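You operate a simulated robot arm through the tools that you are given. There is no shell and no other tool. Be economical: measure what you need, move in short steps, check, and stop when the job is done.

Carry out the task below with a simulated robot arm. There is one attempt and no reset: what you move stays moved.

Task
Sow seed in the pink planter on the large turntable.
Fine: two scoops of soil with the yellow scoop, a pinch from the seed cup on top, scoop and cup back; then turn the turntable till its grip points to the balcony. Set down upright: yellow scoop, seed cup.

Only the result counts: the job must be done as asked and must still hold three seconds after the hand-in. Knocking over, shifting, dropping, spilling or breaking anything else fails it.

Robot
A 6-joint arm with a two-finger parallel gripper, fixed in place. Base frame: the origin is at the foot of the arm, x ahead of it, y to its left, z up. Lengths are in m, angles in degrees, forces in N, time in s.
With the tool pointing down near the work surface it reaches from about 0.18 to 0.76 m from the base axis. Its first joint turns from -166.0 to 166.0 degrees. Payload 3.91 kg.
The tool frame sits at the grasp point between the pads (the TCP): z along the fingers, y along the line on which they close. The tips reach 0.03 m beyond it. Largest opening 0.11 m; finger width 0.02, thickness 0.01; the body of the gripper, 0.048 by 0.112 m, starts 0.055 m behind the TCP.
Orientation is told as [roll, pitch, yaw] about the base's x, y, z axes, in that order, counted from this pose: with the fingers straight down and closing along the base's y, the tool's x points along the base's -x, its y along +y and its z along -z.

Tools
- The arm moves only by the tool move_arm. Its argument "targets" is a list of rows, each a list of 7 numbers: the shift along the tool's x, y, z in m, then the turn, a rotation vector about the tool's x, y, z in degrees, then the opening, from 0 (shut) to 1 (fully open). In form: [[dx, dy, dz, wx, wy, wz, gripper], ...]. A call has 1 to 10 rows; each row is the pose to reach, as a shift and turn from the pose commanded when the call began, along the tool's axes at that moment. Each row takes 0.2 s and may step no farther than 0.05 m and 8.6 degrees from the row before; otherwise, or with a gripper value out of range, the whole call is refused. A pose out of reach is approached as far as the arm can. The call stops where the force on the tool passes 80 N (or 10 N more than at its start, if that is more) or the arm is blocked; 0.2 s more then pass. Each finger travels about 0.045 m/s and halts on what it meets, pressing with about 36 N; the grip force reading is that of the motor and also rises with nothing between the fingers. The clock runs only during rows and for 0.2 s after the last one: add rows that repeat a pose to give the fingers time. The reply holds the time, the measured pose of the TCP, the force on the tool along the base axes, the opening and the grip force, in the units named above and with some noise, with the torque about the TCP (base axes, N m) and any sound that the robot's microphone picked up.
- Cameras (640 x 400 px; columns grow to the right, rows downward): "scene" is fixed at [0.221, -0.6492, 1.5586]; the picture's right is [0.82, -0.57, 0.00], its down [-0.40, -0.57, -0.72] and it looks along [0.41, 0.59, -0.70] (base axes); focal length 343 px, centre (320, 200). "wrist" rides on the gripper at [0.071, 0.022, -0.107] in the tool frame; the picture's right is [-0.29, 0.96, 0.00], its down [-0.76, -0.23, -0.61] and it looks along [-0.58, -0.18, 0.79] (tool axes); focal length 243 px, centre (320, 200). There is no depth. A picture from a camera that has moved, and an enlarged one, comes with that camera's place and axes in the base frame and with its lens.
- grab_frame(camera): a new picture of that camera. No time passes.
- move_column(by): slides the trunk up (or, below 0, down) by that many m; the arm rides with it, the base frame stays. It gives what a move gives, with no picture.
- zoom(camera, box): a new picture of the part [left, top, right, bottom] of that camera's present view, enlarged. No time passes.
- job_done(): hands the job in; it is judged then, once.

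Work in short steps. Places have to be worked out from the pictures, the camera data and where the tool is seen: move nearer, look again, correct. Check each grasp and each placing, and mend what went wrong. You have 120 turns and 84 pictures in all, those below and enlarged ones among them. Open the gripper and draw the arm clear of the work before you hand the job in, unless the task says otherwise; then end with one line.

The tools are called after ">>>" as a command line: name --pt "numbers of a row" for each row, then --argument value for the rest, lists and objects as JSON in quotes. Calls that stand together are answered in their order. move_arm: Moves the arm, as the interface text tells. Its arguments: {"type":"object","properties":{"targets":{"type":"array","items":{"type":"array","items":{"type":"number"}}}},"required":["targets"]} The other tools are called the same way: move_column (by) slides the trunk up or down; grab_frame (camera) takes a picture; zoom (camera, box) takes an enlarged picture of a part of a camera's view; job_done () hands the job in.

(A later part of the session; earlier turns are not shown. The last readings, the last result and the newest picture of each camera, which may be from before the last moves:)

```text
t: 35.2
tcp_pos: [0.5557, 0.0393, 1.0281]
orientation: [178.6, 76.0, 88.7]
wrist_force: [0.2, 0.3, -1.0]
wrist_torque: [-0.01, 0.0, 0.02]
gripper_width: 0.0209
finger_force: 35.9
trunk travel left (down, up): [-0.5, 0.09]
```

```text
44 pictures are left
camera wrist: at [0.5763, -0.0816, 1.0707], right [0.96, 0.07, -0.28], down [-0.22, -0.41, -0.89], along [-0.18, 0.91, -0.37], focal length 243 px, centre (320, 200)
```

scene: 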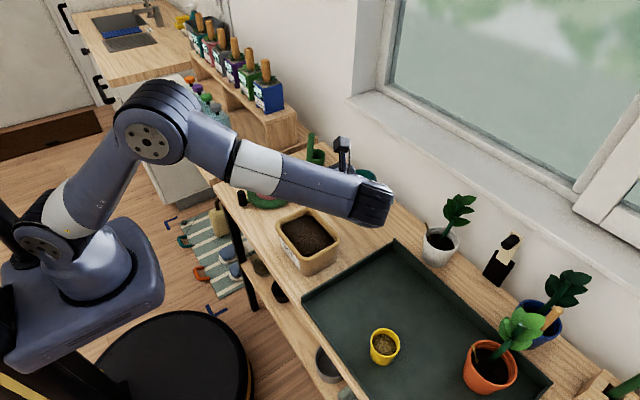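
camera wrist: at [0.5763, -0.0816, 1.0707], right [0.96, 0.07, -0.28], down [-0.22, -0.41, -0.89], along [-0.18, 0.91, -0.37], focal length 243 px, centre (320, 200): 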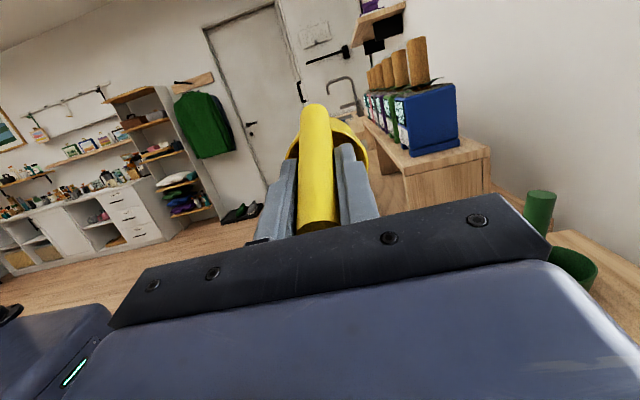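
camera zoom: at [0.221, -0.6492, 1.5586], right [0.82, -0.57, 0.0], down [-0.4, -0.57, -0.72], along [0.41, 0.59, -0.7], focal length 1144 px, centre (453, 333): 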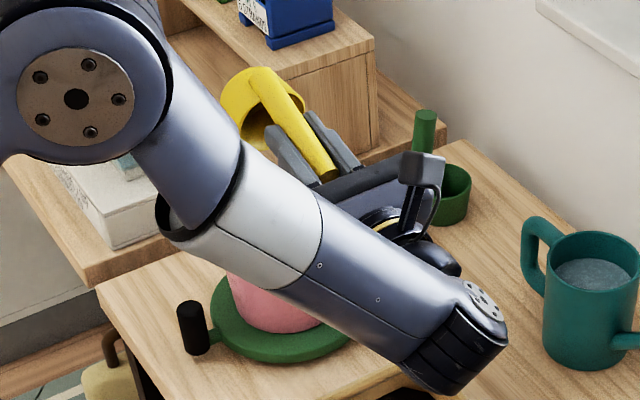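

Empty. The +y side shows only the entrance door, so the balcony is the glazed door at −y. I go back over the tub, easing the tilt to 60° for the second scoop.

>>> move_arm --pt "0.0108 -0.004 -0.0276 0 -5.5 0 0" --pt "0.0215 -0.008 -0.0552 0 -11 0 0" --pt "0.0323 -0.012 -0.0828 0 -16.5 0 0" --pt "0.043 -0.016 -0.11 0 -22 0 0" --pt "0.0538 -0.02 -0.138 0 -27.5 0 0" --pt "0.0645 -0.024 -0.1655 0 -33 0 0" --pt "0.0753 -0.028 -0.193 0 -38.5 0 0" --pt "0.086 -0.033 -0.2207 0 -44 0 0"

>>> zoom --camera "scene" --box '[200, 120, 400, 280]'

```text
t: 37.0
tcp_pos: [0.5235, -0.1965, 1.057]
orientation: [0.6, 59.7, -89.3]
wrist_force: [0.9, -0.5, 0.6]
wrist_torque: [-0.03, 0.01, 0.02]
gripper_width: 0.0208
finger_force: 36.2
trunk travel left (down, up): [-0.5, 0.09]
```

```text
2.50 times, centred on (300, 200) of scene
camera zoom: at [0.221, -0.6492, 1.5586], right [0.82, -0.57, 0.0], down [-0.4, -0.57, -0.72], along [0.41, 0.59, -0.7], focal length 858 px, centre (370, 200)
```

zoom: 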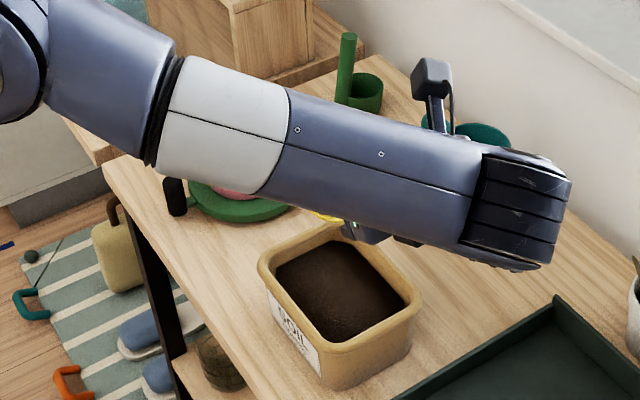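

Table is clean. I descend along the same entry path, to z 0.915.

>>> move_arm --pt "-0.038 0 0.0202 0 0 0 0" --pt "-0.076 0 0.0404 0 0 0 0" --pt "-0.1 0 0.0533 0 0 0 0" --pt "-0.114 0 0.0606 0 0 0 0" --pt "-0.1255 0 0.0667 0 0 0 0"

>>> move_arm --pt "-0.0054 0 -0.0043 0 0 0 0" --pt "-0.0106 0 -0.0083 0 0 0 0" --pt "0.0017 0 -0.0031 0 -7.5 0 0" --pt "0.0138 0 0.0019 0 -15 0 0" --pt "0.0244 0 0.008 0 -22.5 0 0" --pt "0.0351 0 0.0145 0 -30 0 0" --pt "0.0452 0 0.0208 0 -37.5 0 0" --pt "0.0554 0 0.027 0 -45 0 0" --pt "0.0636 0 0.0332 0 -52.5 0 0" --pt "0.0719 0 0.0395 0 -60 0 0"

>>> move_arm --pt "0 0 -0.02 0 0 0 0" --pt "0 0 -0.05 0 0 0 0" --pt "0 0 -0.09 0 0 0 0"

>>> zoom --camera "scene" --box '[200, 120, 400, 280]'

```text
t: 38.2
tcp_pos: [0.5226, -0.2006, 0.9142]
orientation: [0.6, 59.8, -89.4]
wrist_force: [1.2, 0.2, -0.8]
wrist_torque: [-0.01, 0.02, -0.02]
gripper_width: 0.0213
finger_force: 36.4
trunk travel left (down, up): [-0.5, 0.09]
```

```text
t: 40.4
tcp_pos: [0.523, -0.1313, 0.9583]
orientation: [0.3, -0.2, -90.0]
wrist_force: [-0.7, 0.2, -1.1]
wrist_torque: [0.0, 0.0, 0.01]
gripper_width: 0.021
finger_force: 35.7
trunk travel left (down, up): [-0.5, 0.09]
```

```text
t: 41.2
tcp_pos: [0.5228, -0.1298, 1.0471]
orientation: [0.2, -0.1, -90.0]
wrist_force: [-0.3, -1.5, -1.2]
wrist_torque: [0.0, 0.01, 0.02]
gripper_width: 0.021
finger_force: 35.5
trunk travel left (down, up): [-0.5, 0.09]
```

```text
2.50 times, centred on (300, 200) of scene
camera zoom: at [0.221, -0.6492, 1.5586], right [0.82, -0.57, 0.0], down [-0.4, -0.57, -0.72], along [0.41, 0.59, -0.7], focal length 858 px, centre (370, 200)
```

zoom: 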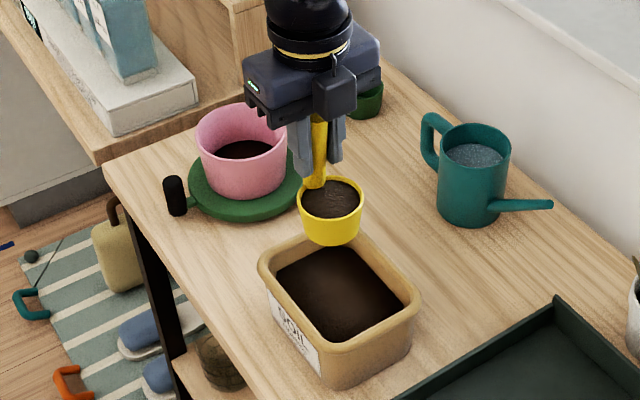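

Second full scoop. Same carry and pour path as before.

>>> move_arm --pt "0.02 0.002 0 0 0 0 0" --pt "0.05 0.005 0 0 0 0 0" --pt "0.082 0.009 0 0 0 0 0" --pt "0.114 0.012 0 0 0 0 0" --pt "0.146 0.016 0 0 0 0 0" --pt "0.178 0.02 0 0 0 0 0" --pt "0.21 0.023 0 0 0 0 0" --pt "0.242 0.027 0 0 0 0 0" --pt "0.272 0.031 0.01 0 0 0 0" --pt "0.2946 0.034 0.025 0 0 0 0"

>>> move_arm --pt "-0.0163 -0.002 0.0092 0 8 0 0" --pt "-0.0248 -0.002 0.003 0 16 0 0" --pt "-0.034 -0.002 -0.002 0 24 0 0" --pt "-0.0438 -0.002 -0.0056 0 32 0 0" --pt "-0.0541 -0.002 -0.0078 0 40 0 0" --pt "-0.0645 -0.002 -0.0086 0 48 0 0"

>>> move_arm --pt "-0.0075 0 -0.0073 0 8 0 0" --pt "-0.016 0 -0.0134 0 16 0 0" --pt "-0.0252 0 -0.0184 0 24 0 0" --pt "-0.0349 0 -0.0221 0 32 0 0" --pt "-0.0452 0 -0.0243 0 40 0 0" --pt "-0.0445 0 -0.0351 0 48 0 0" --pt "-0.044 0 -0.0442 0 56 0 0" --pt "-0.044 0 -0.0442 0 56 0 0" --pt "-0.044 0 -0.0442 0 56 0 0"

>>> grab_frame --camera "scene"

```text
t: 43.4
tcp_pos: [0.5567, 0.165, 1.0222]
orientation: [0.3, -0.1, -90.1]
wrist_force: [-0.1, -0.4, -0.4]
wrist_torque: [0.0, -0.02, 0.0]
gripper_width: 0.0211
finger_force: 35.9
trunk travel left (down, up): [-0.5, 0.09]
```

```text
t: 44.8
tcp_pos: [0.554, 0.098, 1.0311]
orientation: [0.6, 48.1, -89.5]
wrist_force: [-0.4, 0.1, -0.9]
wrist_torque: [-0.03, 0.0, 0.0]
gripper_width: 0.0214
finger_force: 35.9
trunk travel left (down, up): [-0.5, 0.09]
```

```text
t: 46.8
tcp_pos: [0.5545, 0.0369, 1.0287]
orientation: [178.6, 76.0, 88.6]
wrist_force: [-0.4, 0.0, -1.1]
wrist_torque: [-0.01, 0.04, 0.0]
gripper_width: 0.0208
finger_force: 35.8
trunk travel left (down, up): [-0.5, 0.09]
```

```text
41 pictures are left
```

scene: 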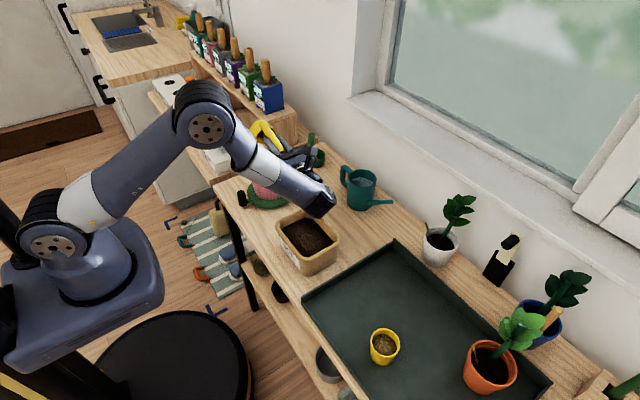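

Second scoop poured. I level the scoop while rising.

>>> move_arm --pt "0.008 0 0.002 0 -8 0 0" --pt "0.016 0 0.004 0 -16 0 0" --pt "0.024 0 0.006 0 -24 0 0" --pt "0.032 0 0.008 0 -32 0 0" --pt "0.04 0 0.01 0 -40 0 0" --pt "0.048 0 0.012 0 -48 0 0" --pt "0.056 0 0.014 0 -56 0 0" --pt "0.062 0 0.0155 0 -64 0 0" --pt "0.066 0 0.0165 0 -72 0 0" --pt "0.068 0 0.017 0 -80 0 0"

>>> move_arm --pt "0 0 0 0 -8 0 0" --pt "0 0 0 0 -16 0 0" --pt "0 0 0 0 -24 0 0"

>>> zoom --camera "scene" --box '[200, 80, 400, 240]'

```text
t: 49.0
tcp_pos: [0.5535, 0.0369, 1.0982]
orientation: [0.4, 23.9, -89.8]
wrist_force: [0.8, 0.2, -0.4]
wrist_torque: [0.01, 0.02, -0.01]
gripper_width: 0.0211
finger_force: 36.0
trunk travel left (down, up): [-0.5, 0.09]
```

```text
t: 49.8
tcp_pos: [0.5544, 0.0368, 1.0995]
orientation: [0.4, -0.2, -89.9]
wrist_force: [-0.6, 1.0, -0.3]
wrist_torque: [-0.01, -0.02, -0.01]
gripper_width: 0.0206
finger_force: 36.1
trunk travel left (down, up): [-0.5, 0.09]
```

```text
2.50 times, centred on (300, 160) of scene
camera zoom: at [0.221, -0.6492, 1.5586], right [0.82, -0.57, 0.0], down [-0.4, -0.57, -0.72], along [0.41, 0.59, -0.7], focal length 858 px, centre (370, 300)
```

zoom: 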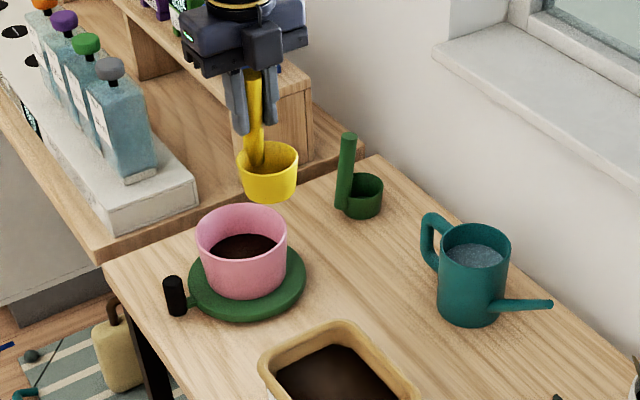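

Scoop empty, planter holds soil. I carry the scoop back to its place, turning to yaw 0.

>>> move_arm --pt "-0.04 -0.006 0 0 0 -8.5 0" --pt "-0.08 -0.012 0 0 0 -17 0" --pt "-0.12 -0.019 0 0 0 -25.5 0" --pt "-0.16 -0.025 0 0 0 -34 0" --pt "-0.2 -0.031 0 0 0 -42.5 0" --pt "-0.24 -0.037 0 0 0 -51 0" --pt "-0.28 -0.044 0 0 0 -59.5 0" --pt "-0.32 -0.05 0 0 0 -68 0" --pt "-0.36 -0.056 0 0 0 -76.5 0" --pt "-0.396 -0.0625 0 0 0 -85 0"

>>> move_arm --pt "0 0 0.03 0 0 -4.9 0" --pt "0 0 0.07 0 0 -4.9 0" --pt "0 0 0.11 0 0 -4.9 0" --pt "0 0 0.15 0 0 -4.9 0" --pt "0 0 0.18 0 0 -4.9 0"

```text
t: 52.0
tcp_pos: [0.4914, -0.3595, 1.0993]
orientation: [-0.1, -0.2, -4.9]
wrist_force: [-0.1, 0.0, -0.3]
wrist_torque: [-0.03, 0.01, 0.05]
gripper_width: 0.021
finger_force: 35.5
trunk travel left (down, up): [-0.5, 0.09]
```

```text
t: 53.2
tcp_pos: [0.493, -0.3582, 0.9195]
orientation: [-0.1, -0.5, 0.0]
wrist_force: [0.8, -0.1, -1.1]
wrist_torque: [-0.02, -0.01, 0.03]
gripper_width: 0.0209
finger_force: 36.1
trunk travel left (down, up): [-0.5, 0.09]
```

Lower the last 2 cm in small steps, then open if contact is as before (z≈0.899).

>>> move_arm --pt "0 0 0.008 0 0 0 0" --pt "0 0 0.014 0 0 0 0" --pt "0 0 0.018 0 0 0 0" --pt "0 0 0.0205 0 0 0 0"

```text
t: 54.2
tcp_pos: [0.4914, -0.3582, 0.9014]
orientation: [-0.4, -0.6, -0.1]
wrist_force: [-1.7, 0.4, 21.6]
wrist_torque: [0.24, 0.18, 0.05]
gripper_width: 0.0209
finger_force: 35.9
trunk travel left (down, up): [-0.5, 0.09]
```

It's standing on the tray (21 N). I relieve slightly, and open.

>>> move_arm --pt "0 0 -0.001 0 0 0 0" --pt "0 0 -0.001 0 0 0 0.3" --pt "0 0 -0.001 0 0 0 0.6" --pt "0 0 -0.001 0 0 0 0.6" --pt "0 0 -0.001 0 0 0 0.6"

>>> move_arm --pt "0 0 -0.03 0 0 0 0.6" --pt "0 0 -0.07 0 0 0 0.6" --pt "0 0 -0.11 0 0 0 0.6" --pt "0 0 -0.15 0 0 0 0.6"

>>> zoom --camera "scene" --box '[280, 220, 480, 390]'

>>> grab_frame --camera "wrist"

```text
t: 55.4
tcp_pos: [0.4932, -0.3606, 0.8996]
orientation: [-0.1, -0.3, 0.0]
wrist_force: [-0.1, 0.1, 0.2]
wrist_torque: [0.01, -0.01, 0.04]
gripper_width: 0.0661
finger_force: 0.1
trunk travel left (down, up): [-0.5, 0.09]
```

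```text
t: 56.4
tcp_pos: [0.4926, -0.3584, 1.0496]
orientation: [0.1, -0.3, 0.0]
wrist_force: [0.0, -0.1, 0.5]
wrist_torque: [0.03, 0.05, 0.03]
gripper_width: 0.0662
finger_force: 0.0
trunk travel left (down, up): [-0.5, 0.09]
```

```text
2.35 times, centred on (380, 305) of scene
camera zoom: at [0.221, -0.6492, 1.5586], right [0.82, -0.57, 0.0], down [-0.4, -0.57, -0.72], along [0.41, 0.59, -0.7], focal length 808 px, centre (179, -47)
```

zoom: 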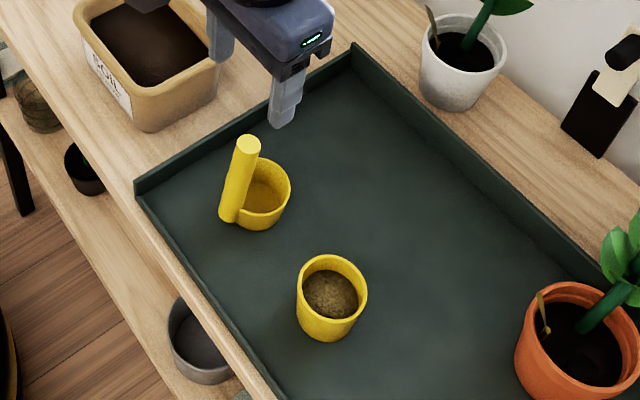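

```text
38 pictures are left
camera wrist: at [0.42, -0.3364, 1.1567], right [0.29, 0.96, 0.0], down [0.76, -0.23, 0.61], along [0.59, -0.18, -0.79], focal length 243 px, centre (320, 200)
```

wrist: 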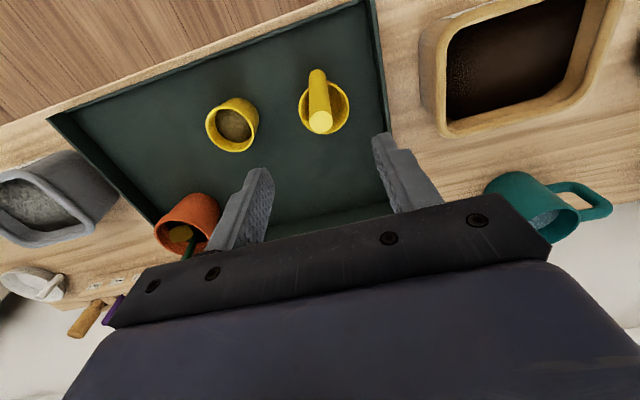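

Scoop stands upright in its place. Seed cup at ≈(0.499,−0.476), rim z≈0.862, radius 0.03. I go above it turning to yaw −86, open.

>>> move_arm --pt "-0.001 -0.012 0 0 0 8.6 0.8" --pt "-0.001 -0.024 0 0 0 17.2 1" --pt "-0.002 -0.036 0 0 0 25.8 1" --pt "-0.003 -0.048 0.003 0 0 34.4 1" --pt "-0.004 -0.06 0.006 0 0 43 1" --pt "-0.004 -0.072 0.01 0 0 51.6 1" --pt "-0.005 -0.084 0.015 0 0 60.2 1" --pt "-0.005 -0.096 0.02 0 0 68.8 1" --pt "-0.006 -0.108 0.025 0 0 77.4 1" --pt "-0.006 -0.117 0.03 0 0 86 1"

>>> grab_frame --camera "wrist"

```text
t: 58.6
tcp_pos: [0.499, -0.476, 1.02]
orientation: [0.3, -0.1, -86.2]
wrist_force: [-0.6, -0.2, -0.3]
wrist_torque: [-0.04, -0.02, -0.01]
gripper_width: 0.1101
finger_force: 0.1
trunk travel left (down, up): [-0.5, 0.09]
```

```text
37 pictures are left
camera wrist: at [0.5149, -0.4026, 1.1261], right [0.97, -0.23, 0.01], down [-0.18, -0.77, 0.61], along [-0.13, -0.59, -0.79], focal length 243 px, centre (320, 200)
```

wrist: 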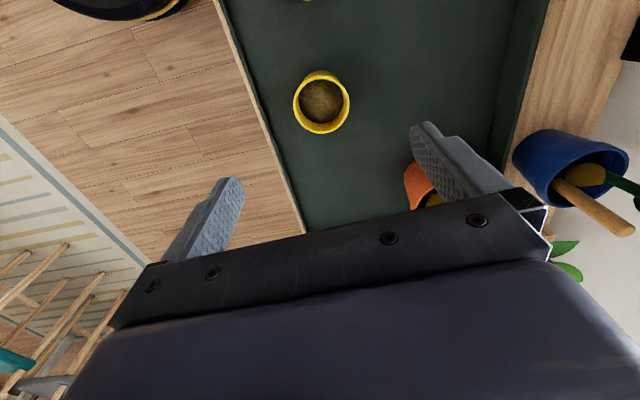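

Cup confirmed at (0.500,−0.477). I descend around it to z≈0.848.

>>> move_arm --pt "0.0 0.001 0.04 0 0 3.8 1" --pt "-0.001 0.0015 0.08 0 0 3.8 1" --pt "-0.001 0.0015 0.12 0 0 3.8 1" --pt "-0.001 0.0015 0.15 0 0 3.8 1" --pt "-0.001 0.0015 0.17 0 0 3.8 1"

>>> zoom --camera "scene" --box '[300, 240, 480, 390]'

```text
t: 59.8
tcp_pos: [0.5011, -0.4773, 0.8489]
orientation: [0.2, 0.0, -89.9]
wrist_force: [-0.4, -0.9, 0.3]
wrist_torque: [0.0, -0.01, 0.0]
gripper_width: 0.11
finger_force: 0.1
trunk travel left (down, up): [-0.5, 0.09]
```

```text
2.67 times, centred on (390, 315) of scene
camera zoom: at [0.221, -0.6492, 1.5586], right [0.82, -0.57, 0.0], down [-0.4, -0.57, -0.72], along [0.41, 0.59, -0.7], focal length 915 px, centre (133, -107)
```

zoom: 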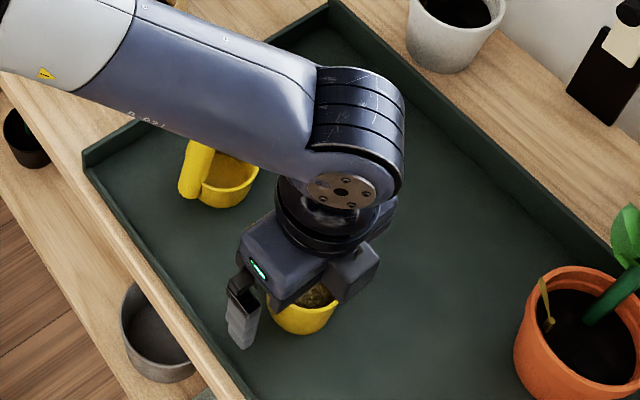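

Cup sits between the fingers; I close.

>>> move_arm --pt "0 0 0 0 0 0 0.8" --pt "0 0 0 0 0 0 0.6" --pt "0 0 0 0 0 0 0.4" --pt "0 0 0 0 0 0 0.4" --pt "0 0 0 0 0 0 0.3" --pt "0 0 0 0 0 0 0.3"

```text
t: 61.2
tcp_pos: [0.5002, -0.4776, 0.8492]
orientation: [0.3, -0.1, -89.9]
wrist_force: [0.1, -0.7, 0.3]
wrist_torque: [0.03, 0.0, -0.04]
gripper_width: 0.0507
finger_force: 35.8
trunk travel left (down, up): [-0.5, 0.09]
```

Gripped at 0.051 m. I lift it straight up and check.

>>> move_arm --pt "0 0 -0.015 0 0 0 0.2" --pt "0 0 -0.05 0 0 0 0.2" --pt "0 0 -0.09 0 0 0 0.2" --pt "0 0 -0.13 0 0 0 0.2" --pt "0 0 -0.17 0 0 0 0.2" --pt "0 0 -0.2 0 0 0 0.2"

>>> grab_frame --camera "scene"

```text
t: 62.6
tcp_pos: [0.4994, -0.477, 1.0493]
orientation: [0.2, -0.1, -89.8]
wrist_force: [0.3, -0.2, -1.6]
wrist_torque: [0.0, 0.0, 0.01]
gripper_width: 0.0511
finger_force: 36.0
trunk travel left (down, up): [-0.5, 0.09]
```

```text
35 pictures are left
```

scene: 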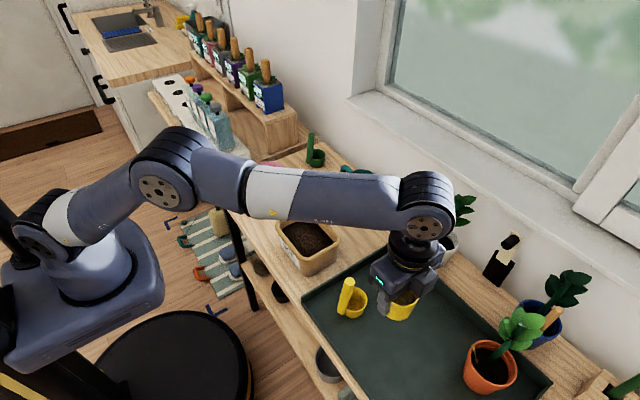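

Seed cup held level. I carry it to the planter at height, in two smooth calls.

>>> move_arm --pt "0.02 0.002 0 0 0 0 0.2" --pt "0.055 0.005 0 0 0 0 0.2" --pt "0.09 0.008 0 0 0 0 0.2" --pt "0.125 0.011 0 0 0 0 0.2" --pt "0.16 0.014 0 0 0 0 0.2" --pt "0.195 0.017 0 0 0 0 0.2" --pt "0.23 0.02 0 0 0 0 0.2" --pt "0.265 0.023 0 0 0 0 0.2" --pt "0.295 0.026 0 0 0 0 0.2" --pt "0.31 0.028 0 0 0 0 0.2"

>>> move_arm --pt "0.02 0.002 0 0 0 0 0.2" --pt "0.055 0.005 0 0 0 0 0.2" --pt "0.09 0.008 0 0 0 0 0.2" --pt "0.125 0.011 0 0 0 0 0.2" --pt "0.16 0.014 0 0 0 0 0.2" --pt "0.195 0.017 0 0 0 0 0.2" --pt "0.23 0.02 0.01 0 0 0 0.2" --pt "0.265 0.023 0.03 0 0 0 0.2" --pt "0.285 0.026 0.05 0 0 0 0.2" --pt "0.297 0.026 0.07 0 0 0 0.2"

>>> zoom --camera "scene" --box '[200, 100, 360, 220]'

>>> grab_frame --camera "wrist"

```text
t: 64.8
tcp_pos: [0.5264, -0.1665, 1.049]
orientation: [0.3, -0.1, -89.8]
wrist_force: [0.4, 0.3, -1.1]
wrist_torque: [0.05, 0.03, 0.02]
gripper_width: 0.0506
finger_force: 35.8
trunk travel left (down, up): [-0.5, 0.09]
```

```text
t: 67.0
tcp_pos: [0.5521, 0.1303, 0.9786]
orientation: [0.3, -0.1, -89.8]
wrist_force: [0.4, -0.5, -1.1]
wrist_torque: [-0.01, 0.03, 0.01]
gripper_width: 0.0504
finger_force: 35.5
trunk travel left (down, up): [-0.5, 0.09]
```

```text
3.33 times, centred on (280, 160) of scene
camera zoom: at [0.221, -0.6492, 1.5586], right [0.82, -0.57, 0.0], down [-0.4, -0.57, -0.72], along [0.41, 0.59, -0.7], focal length 1144 px, centre (453, 333)
```

zoom: 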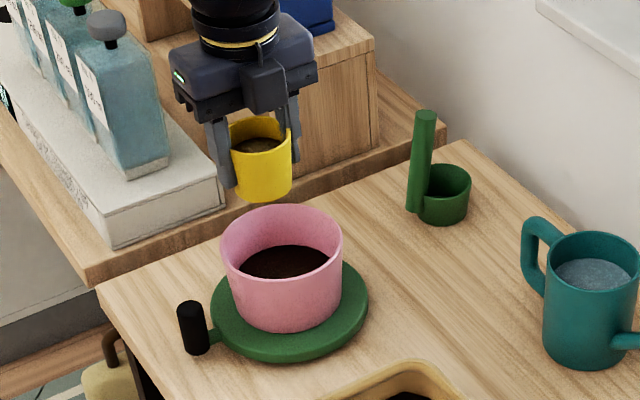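

```text
33 pictures are left
camera wrist: at [0.5731, 0.203, 1.0856], right [0.96, -0.29, 0.01], down [-0.23, -0.76, 0.61], along [-0.17, -0.58, -0.79], focal length 243 px, centre (320, 200)
```

wrist: 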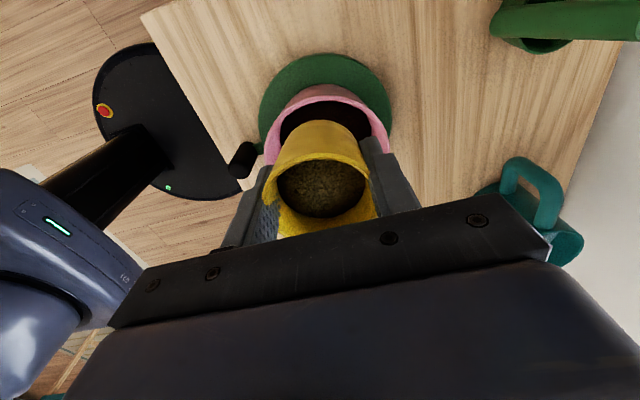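

Cup is over the planter; seeds sit a bit below the rim. I tilt gradually, to 32° first.

>>> move_arm --pt "0.0005 0 0.006 0 8 0 0.2" --pt "0.001 0 0.012 0 16 0 0.2" --pt "0.002 0 0.018 0 24 0 0.2" --pt "0.002 0 0.022 0 32 0 0.2"

>>> grab_frame --camera "wrist"

```text
t: 68.0
tcp_pos: [0.5522, 0.1327, 0.9563]
orientation: [0.4, 32.1, -89.5]
wrist_force: [0.8, -0.7, -1.0]
wrist_torque: [0.01, 0.02, 0.01]
gripper_width: 0.0506
finger_force: 35.8
trunk travel left (down, up): [-0.5, 0.09]
```

```text
32 pictures are left
camera wrist: at [0.573, 0.1368, 1.0859], right [0.96, -0.24, -0.15], down [-0.23, -0.97, 0.11], along [-0.17, -0.07, -0.98], focal length 243 px, centre (320, 200)
```

wrist: 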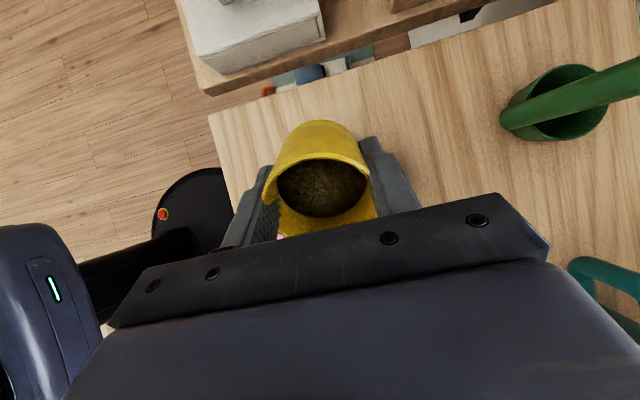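

No flow yet. I increase to 42°.

>>> move_arm --pt "0 0 0 0 5 0 0.2" --pt "0 0 0 0 10 0 0.2"

>>> zoom --camera "scene" --box '[200, 100, 360, 220]'

```text
t: 68.6
tcp_pos: [0.5527, 0.1323, 0.9579]
orientation: [0.5, 42.0, -89.5]
wrist_force: [0.0, -0.8, -1.0]
wrist_torque: [-0.03, -0.01, 0.0]
gripper_width: 0.0507
finger_force: 35.9
trunk travel left (down, up): [-0.5, 0.09]
```

```text
3.33 times, centred on (280, 160) of scene
camera zoom: at [0.221, -0.6492, 1.5586], right [0.82, -0.57, 0.0], down [-0.4, -0.57, -0.72], along [0.41, 0.59, -0.7], focal length 1144 px, centre (453, 333)
```

zoom: 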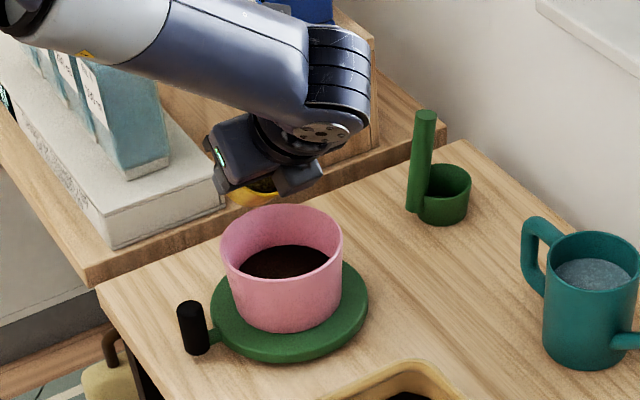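

Still none. Lip is right above the centre of the planter. I tilt to 49°.

>>> move_arm --pt "0 0 0 0 3.5 0 0.2" --pt "0 0 0 0 7 0 0.2"

>>> zoom --camera "scene" --box '[220, 130, 320, 205]'

```text
t: 69.2
tcp_pos: [0.5509, 0.1319, 0.9578]
orientation: [0.5, 49.0, -89.3]
wrist_force: [-0.7, 0.4, -0.8]
wrist_torque: [-0.02, 0.01, -0.02]
gripper_width: 0.0506
finger_force: 36.4
trunk travel left (down, up): [-0.5, 0.09]
```

```text
5.33 times, centred on (270, 168) of scene
camera zoom: at [0.221, -0.6492, 1.5586], right [0.82, -0.57, 0.0], down [-0.4, -0.57, -0.72], along [0.41, 0.59, -0.7], focal length 1830 px, centre (587, 373)
```

zoom: 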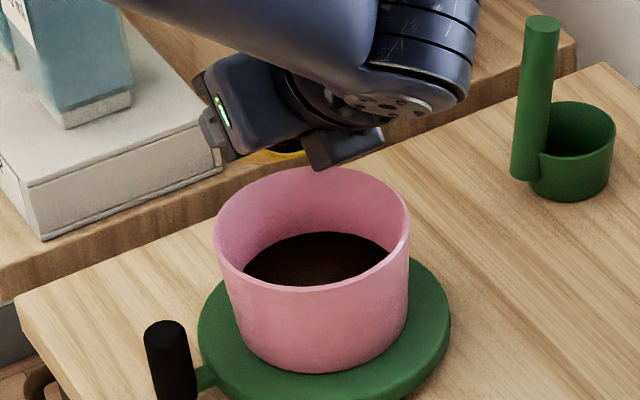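

>>> move_arm --pt "0 0 0 0 3.5 0 0.2" --pt "0 0 0 0 7 0 0.2"

>>> zoom --camera "scene" --box '[220, 130, 320, 205]'

```text
t: 69.8
tcp_pos: [0.5523, 0.1312, 0.9566]
orientation: [0.6, 56.0, -89.4]
wrist_force: [-0.2, -1.7, -2.0]
wrist_torque: [0.01, 0.02, 0.0]
gripper_width: 0.0508
finger_force: 35.9
trunk travel left (down, up): [-0.5, 0.09]
```

```text
5.33 times, centred on (270, 168) of scene
camera zoom: at [0.221, -0.6492, 1.5586], right [0.82, -0.57, 0.0], down [-0.4, -0.57, -0.72], along [0.41, 0.59, -0.7], focal length 1830 px, centre (587, 373)
```

zoom: 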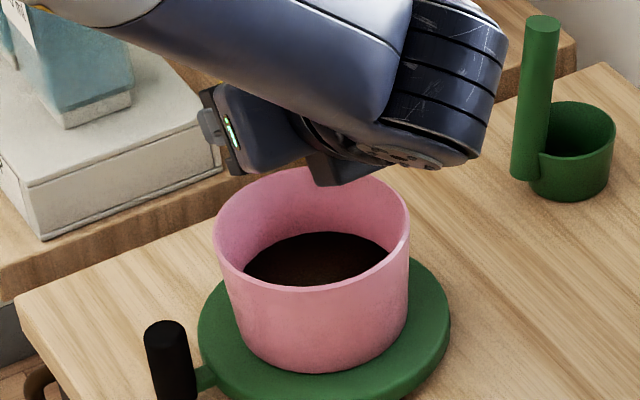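

>>> move_arm --pt "0 0 0 0 3.5 0 0.2" --pt "0 0 0 0 7 0 0.2"

>>> grab_frame --camera "wrist"

>>> zoom --camera "scene" --box '[220, 130, 320, 205]'

```text
t: 70.4
tcp_pos: [0.5526, 0.1324, 0.9564]
orientation: [0.9, 62.9, -89.2]
wrist_force: [0.2, 0.7, -1.9]
wrist_torque: [-0.03, -0.04, 0.0]
gripper_width: 0.0508
finger_force: 36.2
trunk travel left (down, up): [-0.5, 0.09]
```

```text
28 pictures are left
camera wrist: at [0.5738, 0.0701, 1.0692], right [0.96, -0.13, -0.25], down [-0.23, -0.89, -0.4], along [-0.17, 0.44, -0.88], focal length 243 px, centre (320, 200)
```

wrist: 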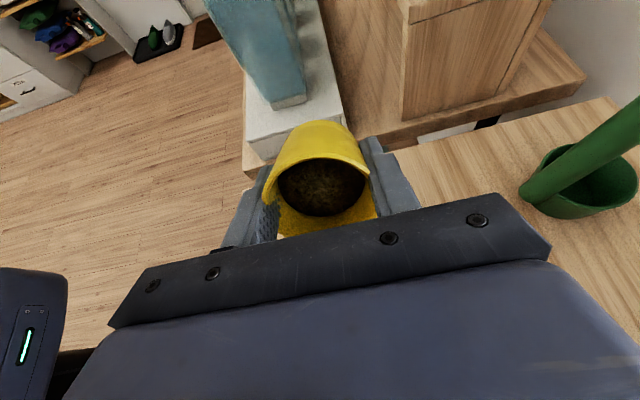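

```text
5.33 times, centred on (270, 168) of scene
camera zoom: at [0.221, -0.6492, 1.5586], right [0.82, -0.57, 0.0], down [-0.4, -0.57, -0.72], along [0.41, 0.59, -0.7], focal length 1830 px, centre (587, 373)
```

zoom: 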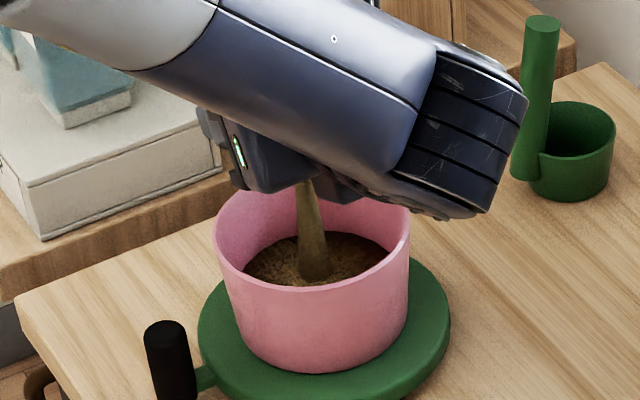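

Seeds are flowing — enough. I tilt back right away.

>>> move_arm --pt "0 0 0 0 -8.5 0 0.2" --pt "0 0 0 0 -17 0 0.2" --pt "0 0 0 0 -25.5 0 0.2" --pt "0 0 0 0 -34 0 0.2" --pt "-0.003 0 -0.005 0 -42.5 0 0.2" --pt "-0.01 0 -0.012 0 -51 0 0.2" --pt "0.02 0 -0.01 0 -59 0 0.2" --pt "0.02 0 -0.01 0 -62.9 0 0.2"

>>> zoom --camera "scene" --box '[200, 100, 360, 220]'

```text
t: 72.2
tcp_pos: [0.5516, 0.1321, 0.9791]
orientation: [0.4, -0.2, -89.9]
wrist_force: [-0.6, 1.2, -0.5]
wrist_torque: [-0.01, -0.01, 0.02]
gripper_width: 0.0511
finger_force: 35.6
trunk travel left (down, up): [-0.5, 0.09]
```

```text
3.33 times, centred on (280, 160) of scene
camera zoom: at [0.221, -0.6492, 1.5586], right [0.82, -0.57, 0.0], down [-0.4, -0.57, -0.72], along [0.41, 0.59, -0.7], focal length 1144 px, centre (453, 333)
```

zoom: 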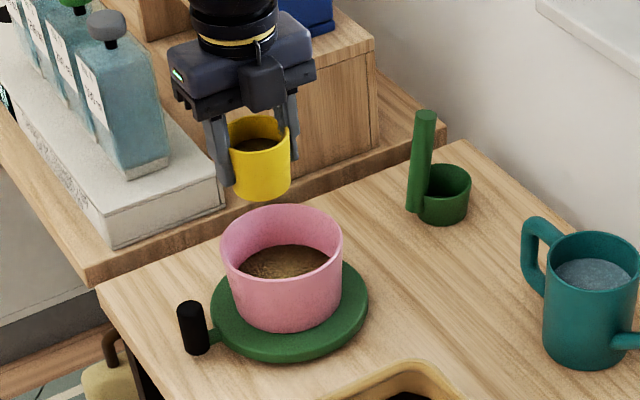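

Seeds lie on top of the soil and the table is clean. I carry the cup back.

>>> move_arm --pt "0 0 -0.03 0 0 0 0.2" --pt "-0.015 -0.001 -0.065 0 0 0 0.2" --pt "-0.05 -0.004 -0.075 0 0 0 0.2" --pt "-0.09 -0.007 -0.075 0 0 0 0.2" --pt "-0.13 -0.01 -0.075 0 0 0 0.2" --pt "-0.17 -0.014 -0.075 0 0 0 0.2" --pt "-0.21 -0.018 -0.075 0 0 0 0.2" --pt "-0.25 -0.021 -0.075 0 0 0 0.2" --pt "-0.285 -0.024 -0.075 0 0 0 0.2" --pt "-0.31 -0.026 -0.075 0 0 0 0.2"

>>> move_arm --pt "-0.03 -0.002 0 0 0 0 0.2" --pt "-0.07 -0.005 0 0 0 0 0.2" --pt "-0.11 -0.008 0 0 0 0 0.2" --pt "-0.15 -0.012 0 0 0 0 0.2" --pt "-0.19 -0.016 0 0 0 0 0.2" --pt "-0.23 -0.02 0 0 0 0 0.2" --pt "-0.265 -0.023 0 0 0 0 0.2" --pt "-0.29 -0.025 0.01 0 0 0 0.2" --pt "-0.2997 -0.0255 0.03 0 0 0 0.2" --pt "-0.2997 -0.0255 0.06 0 0 0 0.2"

```text
t: 74.4
tcp_pos: [0.5277, -0.1771, 1.0533]
orientation: [0.3, 0.0, -89.8]
wrist_force: [-0.3, -0.3, -0.7]
wrist_torque: [-0.01, 0.0, -0.01]
gripper_width: 0.0507
finger_force: 36.3
trunk travel left (down, up): [-0.5, 0.09]
```

```text
t: 76.6
tcp_pos: [0.5024, -0.4794, 0.9932]
orientation: [0.3, 0.1, -89.8]
wrist_force: [-0.2, -0.1, -1.2]
wrist_torque: [-0.02, 0.02, 0.02]
gripper_width: 0.0509
finger_force: 35.7
trunk travel left (down, up): [-0.5, 0.09]
```

Over its place; I lower to z≈0.855, then the last millimetres gently.

>>> move_arm --pt "0.001 -0.001 0.04 0 0 0 0.2" --pt "0.001 -0.001 0.08 0 0 0 0.2" --pt "0.001 -0.001 0.115 0 0 0 0.2" --pt "0.001 -0.001 0.132 0 0 0 0.2" --pt "0.001 -0.001 0.138 0 0 0 0.2" --pt "0.001 -0.001 0.142 0 0 0 0.2"

```text
t: 78.0
tcp_pos: [0.5021, -0.4772, 0.8508]
orientation: [0.4, 0.1, -89.8]
wrist_force: [-0.2, 0.1, -0.9]
wrist_torque: [0.04, 0.01, 0.02]
gripper_width: 0.0508
finger_force: 35.8
trunk travel left (down, up): [-0.5, 0.09]
```

>>> move_arm --pt "0 0 0.001 0 0 0 0.2" --pt "0 0 0.002 0 0 0 0.2" --pt "0 0 0.003 0 0 0 0.2"

```text
t: 78.8
tcp_pos: [0.5018, -0.4765, 0.8488]
orientation: [0.3, 0.0, -89.8]
wrist_force: [-0.6, 0.9, 3.1]
wrist_torque: [-0.05, -0.02, -0.01]
gripper_width: 0.0509
finger_force: 36.3
trunk travel left (down, up): [-0.5, 0.09]
```

The cup rests on the tray (force +3 N at the original height). I open and rise.

>>> move_arm --pt "0 0 0 0 0 0 0.5" --pt "0 0 0 0 0 0 0.8" --pt "0 0 0 0 0 0 1" --pt "0 0 0 0 0 0 1" --pt "0 0 0 0 0 0 1" --pt "0 0 0 0 0 0 1"

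>>> move_arm --pt "0 0 -0.03 0 0 0 1" --pt "0 0 -0.07 0 0 0 1" --pt "0 0 -0.11 0 0 0 1" --pt "0 0 -0.15 0 0 0 1" --pt "0 0 -0.2 0 0 0 1"

>>> zoom --camera "scene" --box '[300, 240, 480, 390]'

```text
t: 80.2
tcp_pos: [0.5023, -0.4762, 0.8481]
orientation: [0.3, 0.0, -89.8]
wrist_force: [-0.3, 0.7, -0.1]
wrist_torque: [0.01, 0.03, -0.01]
gripper_width: 0.1102
finger_force: 0.1
trunk travel left (down, up): [-0.5, 0.09]
```

```text
t: 81.4
tcp_pos: [0.5014, -0.4768, 1.0477]
orientation: [0.3, 0.1, -89.8]
wrist_force: [0.1, -0.5, -0.1]
wrist_torque: [0.02, 0.01, -0.01]
gripper_width: 0.1102
finger_force: 0.1
trunk travel left (down, up): [-0.5, 0.09]
```

```text
2.67 times, centred on (390, 315) of scene
camera zoom: at [0.221, -0.6492, 1.5586], right [0.82, -0.57, 0.0], down [-0.4, -0.57, -0.72], along [0.41, 0.59, -0.7], focal length 915 px, centre (133, -107)
```

zoom: 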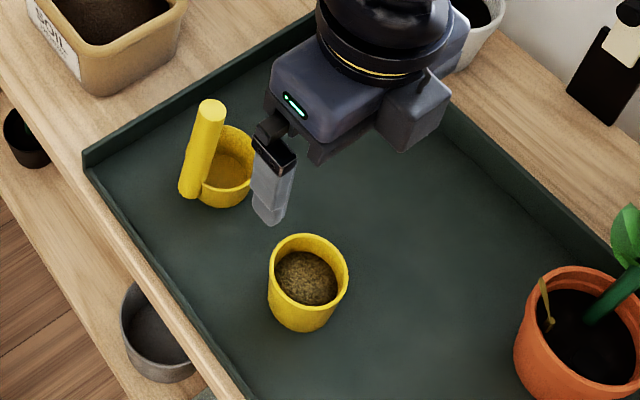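

Both are upright in place. Before turning the turntable, I take a better look at the balcony door from here, raising and tilting.

>>> move_arm --pt "0.01 -0.005 -0.03 0 -4 0 1" --pt "0.02 -0.01 -0.06 0 -8 0 1" --pt "0.03 -0.02 -0.09 0 -16 0 1" --pt "0.03 -0.03 -0.11 0 -24 0 1" --pt "0.03 -0.04 -0.12 0 -32 0 1" --pt "0.03 -0.05 -0.12 0 -40 0 1" --pt "0.03 -0.06 -0.12 0 -48 0 1" --pt "0.03 -0.07 -0.12 0 -56 0 1" --pt "0.03 -0.08 -0.12 0 -64 0 1"

>>> grab_frame --camera "wrist"

```text
t: 83.4
tcp_pos: [0.4196, -0.4465, 1.1687]
orientation: [0.7, -64.0, -90.5]
wrist_force: [0.3, 0.4, 0.2]
wrist_torque: [0.01, 0.0, -0.02]
gripper_width: 0.1099
finger_force: 0.0
trunk travel left (down, up): [-0.5, 0.09]
```

```text
24 pictures are left
camera wrist: at [0.4415, -0.3183, 1.1511], right [0.96, -0.12, 0.27], down [-0.24, 0.21, 0.95], along [-0.17, -0.97, 0.17], focal length 243 px, centre (320, 200)
```

wrist: 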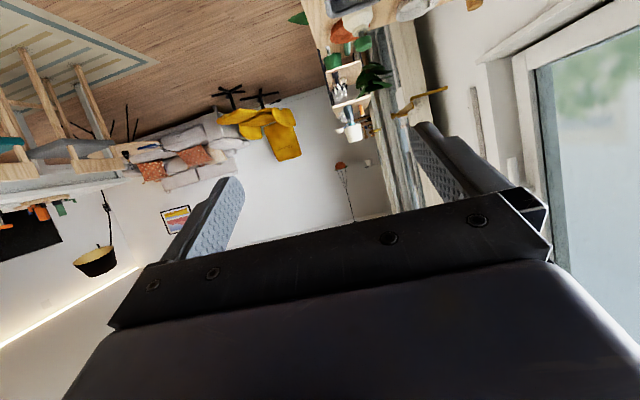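

>>> zoom --camera "wrist" --box '[310, 20, 470, 220]'

```text
2.00 times, centred on (390, 120) of wrist
camera zoom: at [0.4415, -0.3183, 1.1511], right [0.96, -0.12, 0.27], down [-0.24, 0.21, 0.95], along [-0.17, -0.97, 0.17], focal length 485 px, centre (180, 360)
```

zoom: 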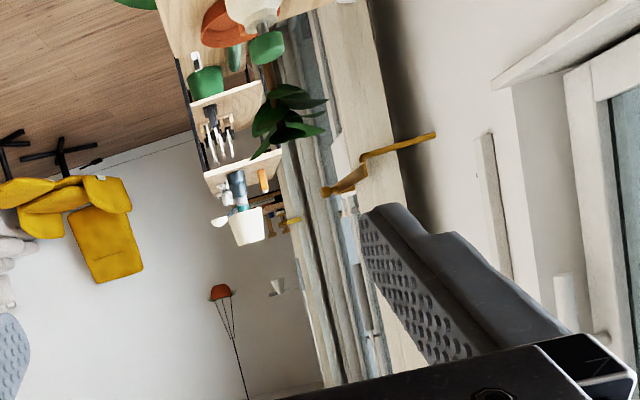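

The stile with the brass handle seems to be an open door leaf. One more view with the yaw between, to place the doorway.

>>> move_arm --pt "0 0 0 -7 0 -3.4 1" --pt "0 0 0 -14 0 -6.8 1" --pt "0 0 0 -18.5 0 -9 1"

>>> zoom --camera "wrist" --box '[200, 0, 420, 220]'

```text
t: 84.2
tcp_pos: [0.4186, -0.4471, 1.1685]
orientation: [0.7, -64.0, -69.8]
wrist_force: [0.3, -0.3, -0.2]
wrist_torque: [0.0, 0.01, 0.03]
gripper_width: 0.1098
finger_force: 0.1
trunk travel left (down, up): [-0.5, 0.09]
```

```text
1.82 times, centred on (310, 110) of wrist
camera zoom: at [0.3951, -0.3189, 1.1509], right [0.94, 0.22, 0.27], down [-0.3, 0.12, 0.95], along [0.18, -0.97, 0.18], focal length 441 px, centre (338, 364)
```

zoom: 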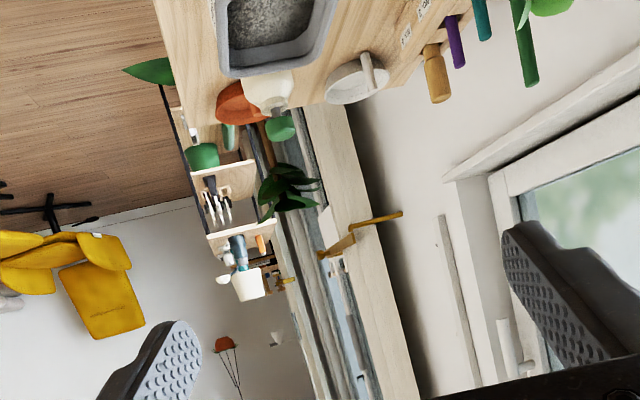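

The doorway lies around (0.8, −1.5…−2.8), i.e. a bearing of roughly −80° from the turntable centre (0.552, 0.10). The knob is now at bearing ≈180°, (0.456, 0.102), z≈0.82–0.862. I set the tool upright first.

>>> move_arm --pt "0 0 0 0 8 0 1" --pt "0 0 0 0 16 0 1" --pt "0 0 0 0 24 0 1" --pt "0 0 0 0 32 0 1" --pt "0 0 0 0 40 0 0.8" --pt "0 0 0 0 48 0 0.6" --pt "0 0 0 0 56 0 0.6" --pt "0 0 0 0 64 0 0.6"

```text
t: 86.0
tcp_pos: [0.4202, -0.4462, 1.1676]
orientation: [0.4, 0.1, -69.2]
wrist_force: [0.3, -0.7, 0.5]
wrist_torque: [0.02, 0.0, -0.01]
gripper_width: 0.0657
finger_force: 0.1
trunk travel left (down, up): [-0.5, 0.09]
```

>>> move_arm --pt "0.043 0.02 0.008 0 0 -3.9 0.6" --pt "0.086 0.039 0.016 0 0 -7.8 0.6" --pt "0.129 0.059 0.024 0 0 -11.8 0.6" --pt "0.172 0.078 0.032 0 0 -15.7 0.6" --pt "0.215 0.098 0.04 0 0 -19.6 0.6" --pt "0.258 0.118 0.048 0 0 -23.5 0.6" --pt "0.301 0.137 0.056 0 0 -27.4 0.6" --pt "0.344 0.157 0.064 0 0 -31.4 0.6" --pt "0.387 0.177 0.072 0 0 -35.3 0.6" --pt "0.43 0.196 0.08 0 0 -39.2 0.6"

>>> grab_frame --camera "wrist"

```text
t: 88.2
tcp_pos: [0.4523, 0.0253, 1.0881]
orientation: [0.2, -0.3, -30.0]
wrist_force: [0.5, -1.1, 0.7]
wrist_torque: [0.01, 0.05, 0.02]
gripper_width: 0.0659
finger_force: 0.1
trunk travel left (down, up): [-0.5, 0.09]
```

```text
21 pictures are left
camera wrist: at [0.4003, 0.0805, 1.1949], right [0.73, 0.68, 0.01], down [0.54, -0.58, 0.61], along [0.42, -0.44, -0.79], focal length 243 px, centre (320, 200)
```

wrist: 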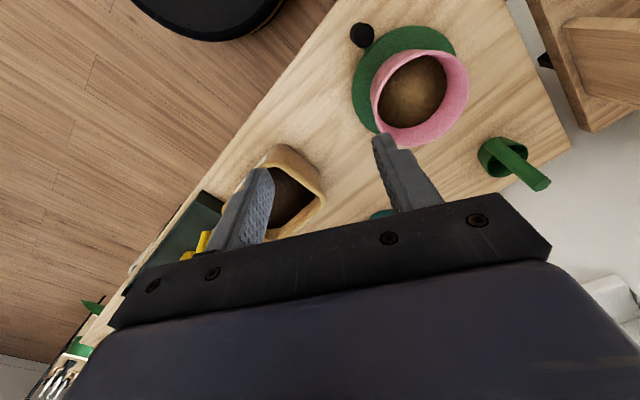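

Knob at ≈(0.452,0.102), table centre ≈(0.548,0.104). I move down above the knob and look.

>>> move_arm --pt "0.0126 0.0223 0.03 0 0 0 0.6" --pt "0.0251 0.0445 0.06 0 0 0 0.6" --pt "0.0377 0.0668 0.1 0 0 0 0.6" --pt "0.0377 0.0668 0.145 0 0 0 0.6"

>>> zoom --camera "scene" --box '[190, 100, 350, 220]'

>>> grab_frame --camera "wrist"

```text
t: 89.2
tcp_pos: [0.4544, 0.1022, 0.9416]
orientation: [0.1, -0.3, -30.1]
wrist_force: [-0.1, -0.1, 0.2]
wrist_torque: [0.0, -0.01, 0.0]
gripper_width: 0.0661
finger_force: 0.0
trunk travel left (down, up): [-0.5, 0.09]
```

```text
3.33 times, centred on (270, 160) of scene
camera zoom: at [0.221, -0.6492, 1.5586], right [0.82, -0.57, 0.0], down [-0.4, -0.57, -0.72], along [0.41, 0.59, -0.7], focal length 1144 px, centre (487, 333)
```

zoom: 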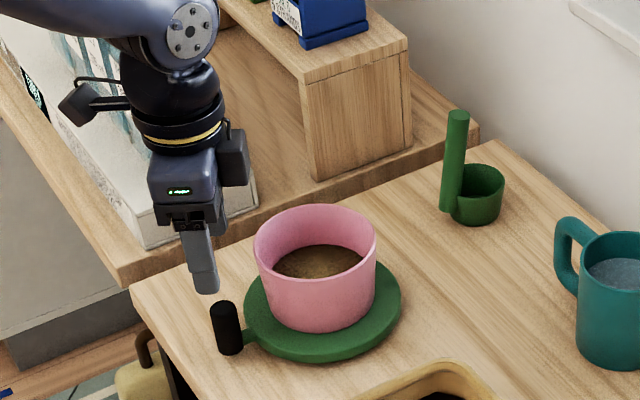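

```text
19 pictures are left
camera wrist: at [0.4029, 0.1572, 1.0497], right [0.73, 0.68, 0.01], down [0.54, -0.58, 0.61], along [0.42, -0.44, -0.79], focal length 243 px, centre (320, 200)
```

wrist: 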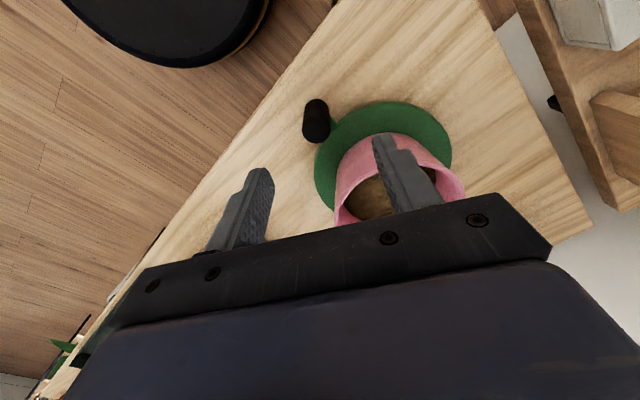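

Knob is centred under the fingers. I descend to z≈0.858 and close.

>>> move_arm --pt "0 -0.001 0.03 0 0 0 0.6" --pt "0 -0.001 0.06 0 0 0 0.6" --pt "0 -0.001 0.075 0 0 0 0.6" --pt "0 -0.001 0.083 0 0 0 0.6"

>>> move_arm --pt "0 0 0 0 0 0 0.4" --pt "0 0 0 0 0 0 0.2" --pt "0 0 0 0 0 0 0.1" --pt "0 0 0 0 0 0 0.1" --pt "0 0 0 0 0 0 0.1"

>>> zoom --camera "scene" --box '[190, 100, 350, 220]'

```text
t: 90.2
tcp_pos: [0.4535, 0.101, 0.8611]
orientation: [0.2, -0.3, -30.0]
wrist_force: [0.3, 0.0, -0.7]
wrist_torque: [-0.03, 0.0, 0.02]
gripper_width: 0.0659
finger_force: 0.2
trunk travel left (down, up): [-0.5, 0.09]
```

```text
t: 91.4
tcp_pos: [0.4531, 0.1018, 0.8598]
orientation: [0.2, -0.2, -30.1]
wrist_force: [-1.7, 0.5, -0.7]
wrist_torque: [-0.53, 0.38, 0.03]
gripper_width: 0.0234
finger_force: 45.1
trunk travel left (down, up): [-0.5, 0.09]
```

```text
3.33 times, centred on (270, 160) of scene
camera zoom: at [0.221, -0.6492, 1.5586], right [0.82, -0.57, 0.0], down [-0.4, -0.57, -0.72], along [0.41, 0.59, -0.7], focal length 1144 px, centre (487, 333)
```

zoom: 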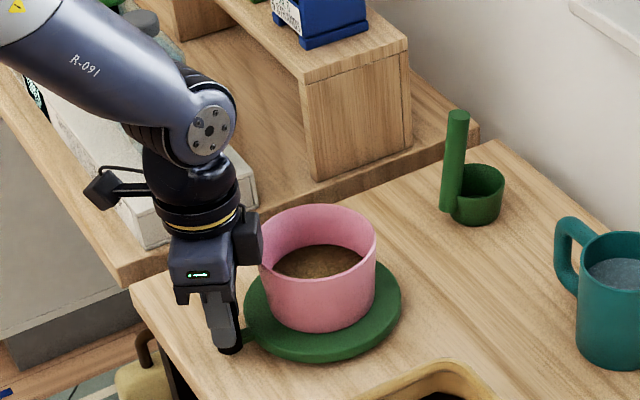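

Knob gripped (0.023 m). I start turning counter-clockwise along the arc, 24° first.

>>> move_arm --pt "-0.0035 -0.0057 0 0 0 -4 0.1" --pt "-0.0075 -0.0112 0 0 0 -8 0.1" --pt "-0.0118 -0.0163 0 0 0 -12 0.1" --pt "-0.0165 -0.0211 0 0 0 -16 0.1" --pt "-0.0214 -0.0255 0 0 0 -20 0.1" --pt "-0.0267 -0.0296 0 0 0 -24 0.1"

>>> zoom --camera "scene" --box '[190, 100, 350, 220]'

```text
t: 92.8
tcp_pos: [0.4612, 0.0617, 0.8603]
orientation: [0.0, -0.3, -6.0]
wrist_force: [-10.2, -1.0, -14.0]
wrist_torque: [-0.03, -0.76, 0.23]
gripper_width: 0.0232
finger_force: 44.9
trunk travel left (down, up): [-0.5, 0.09]
```

```text
3.33 times, centred on (270, 160) of scene
camera zoom: at [0.221, -0.6492, 1.5586], right [0.82, -0.57, 0.0], down [-0.4, -0.57, -0.72], along [0.41, 0.59, -0.7], focal length 1144 px, centre (487, 333)
```

zoom: 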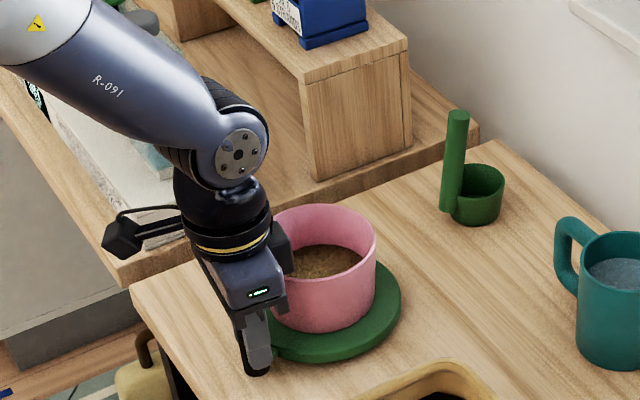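

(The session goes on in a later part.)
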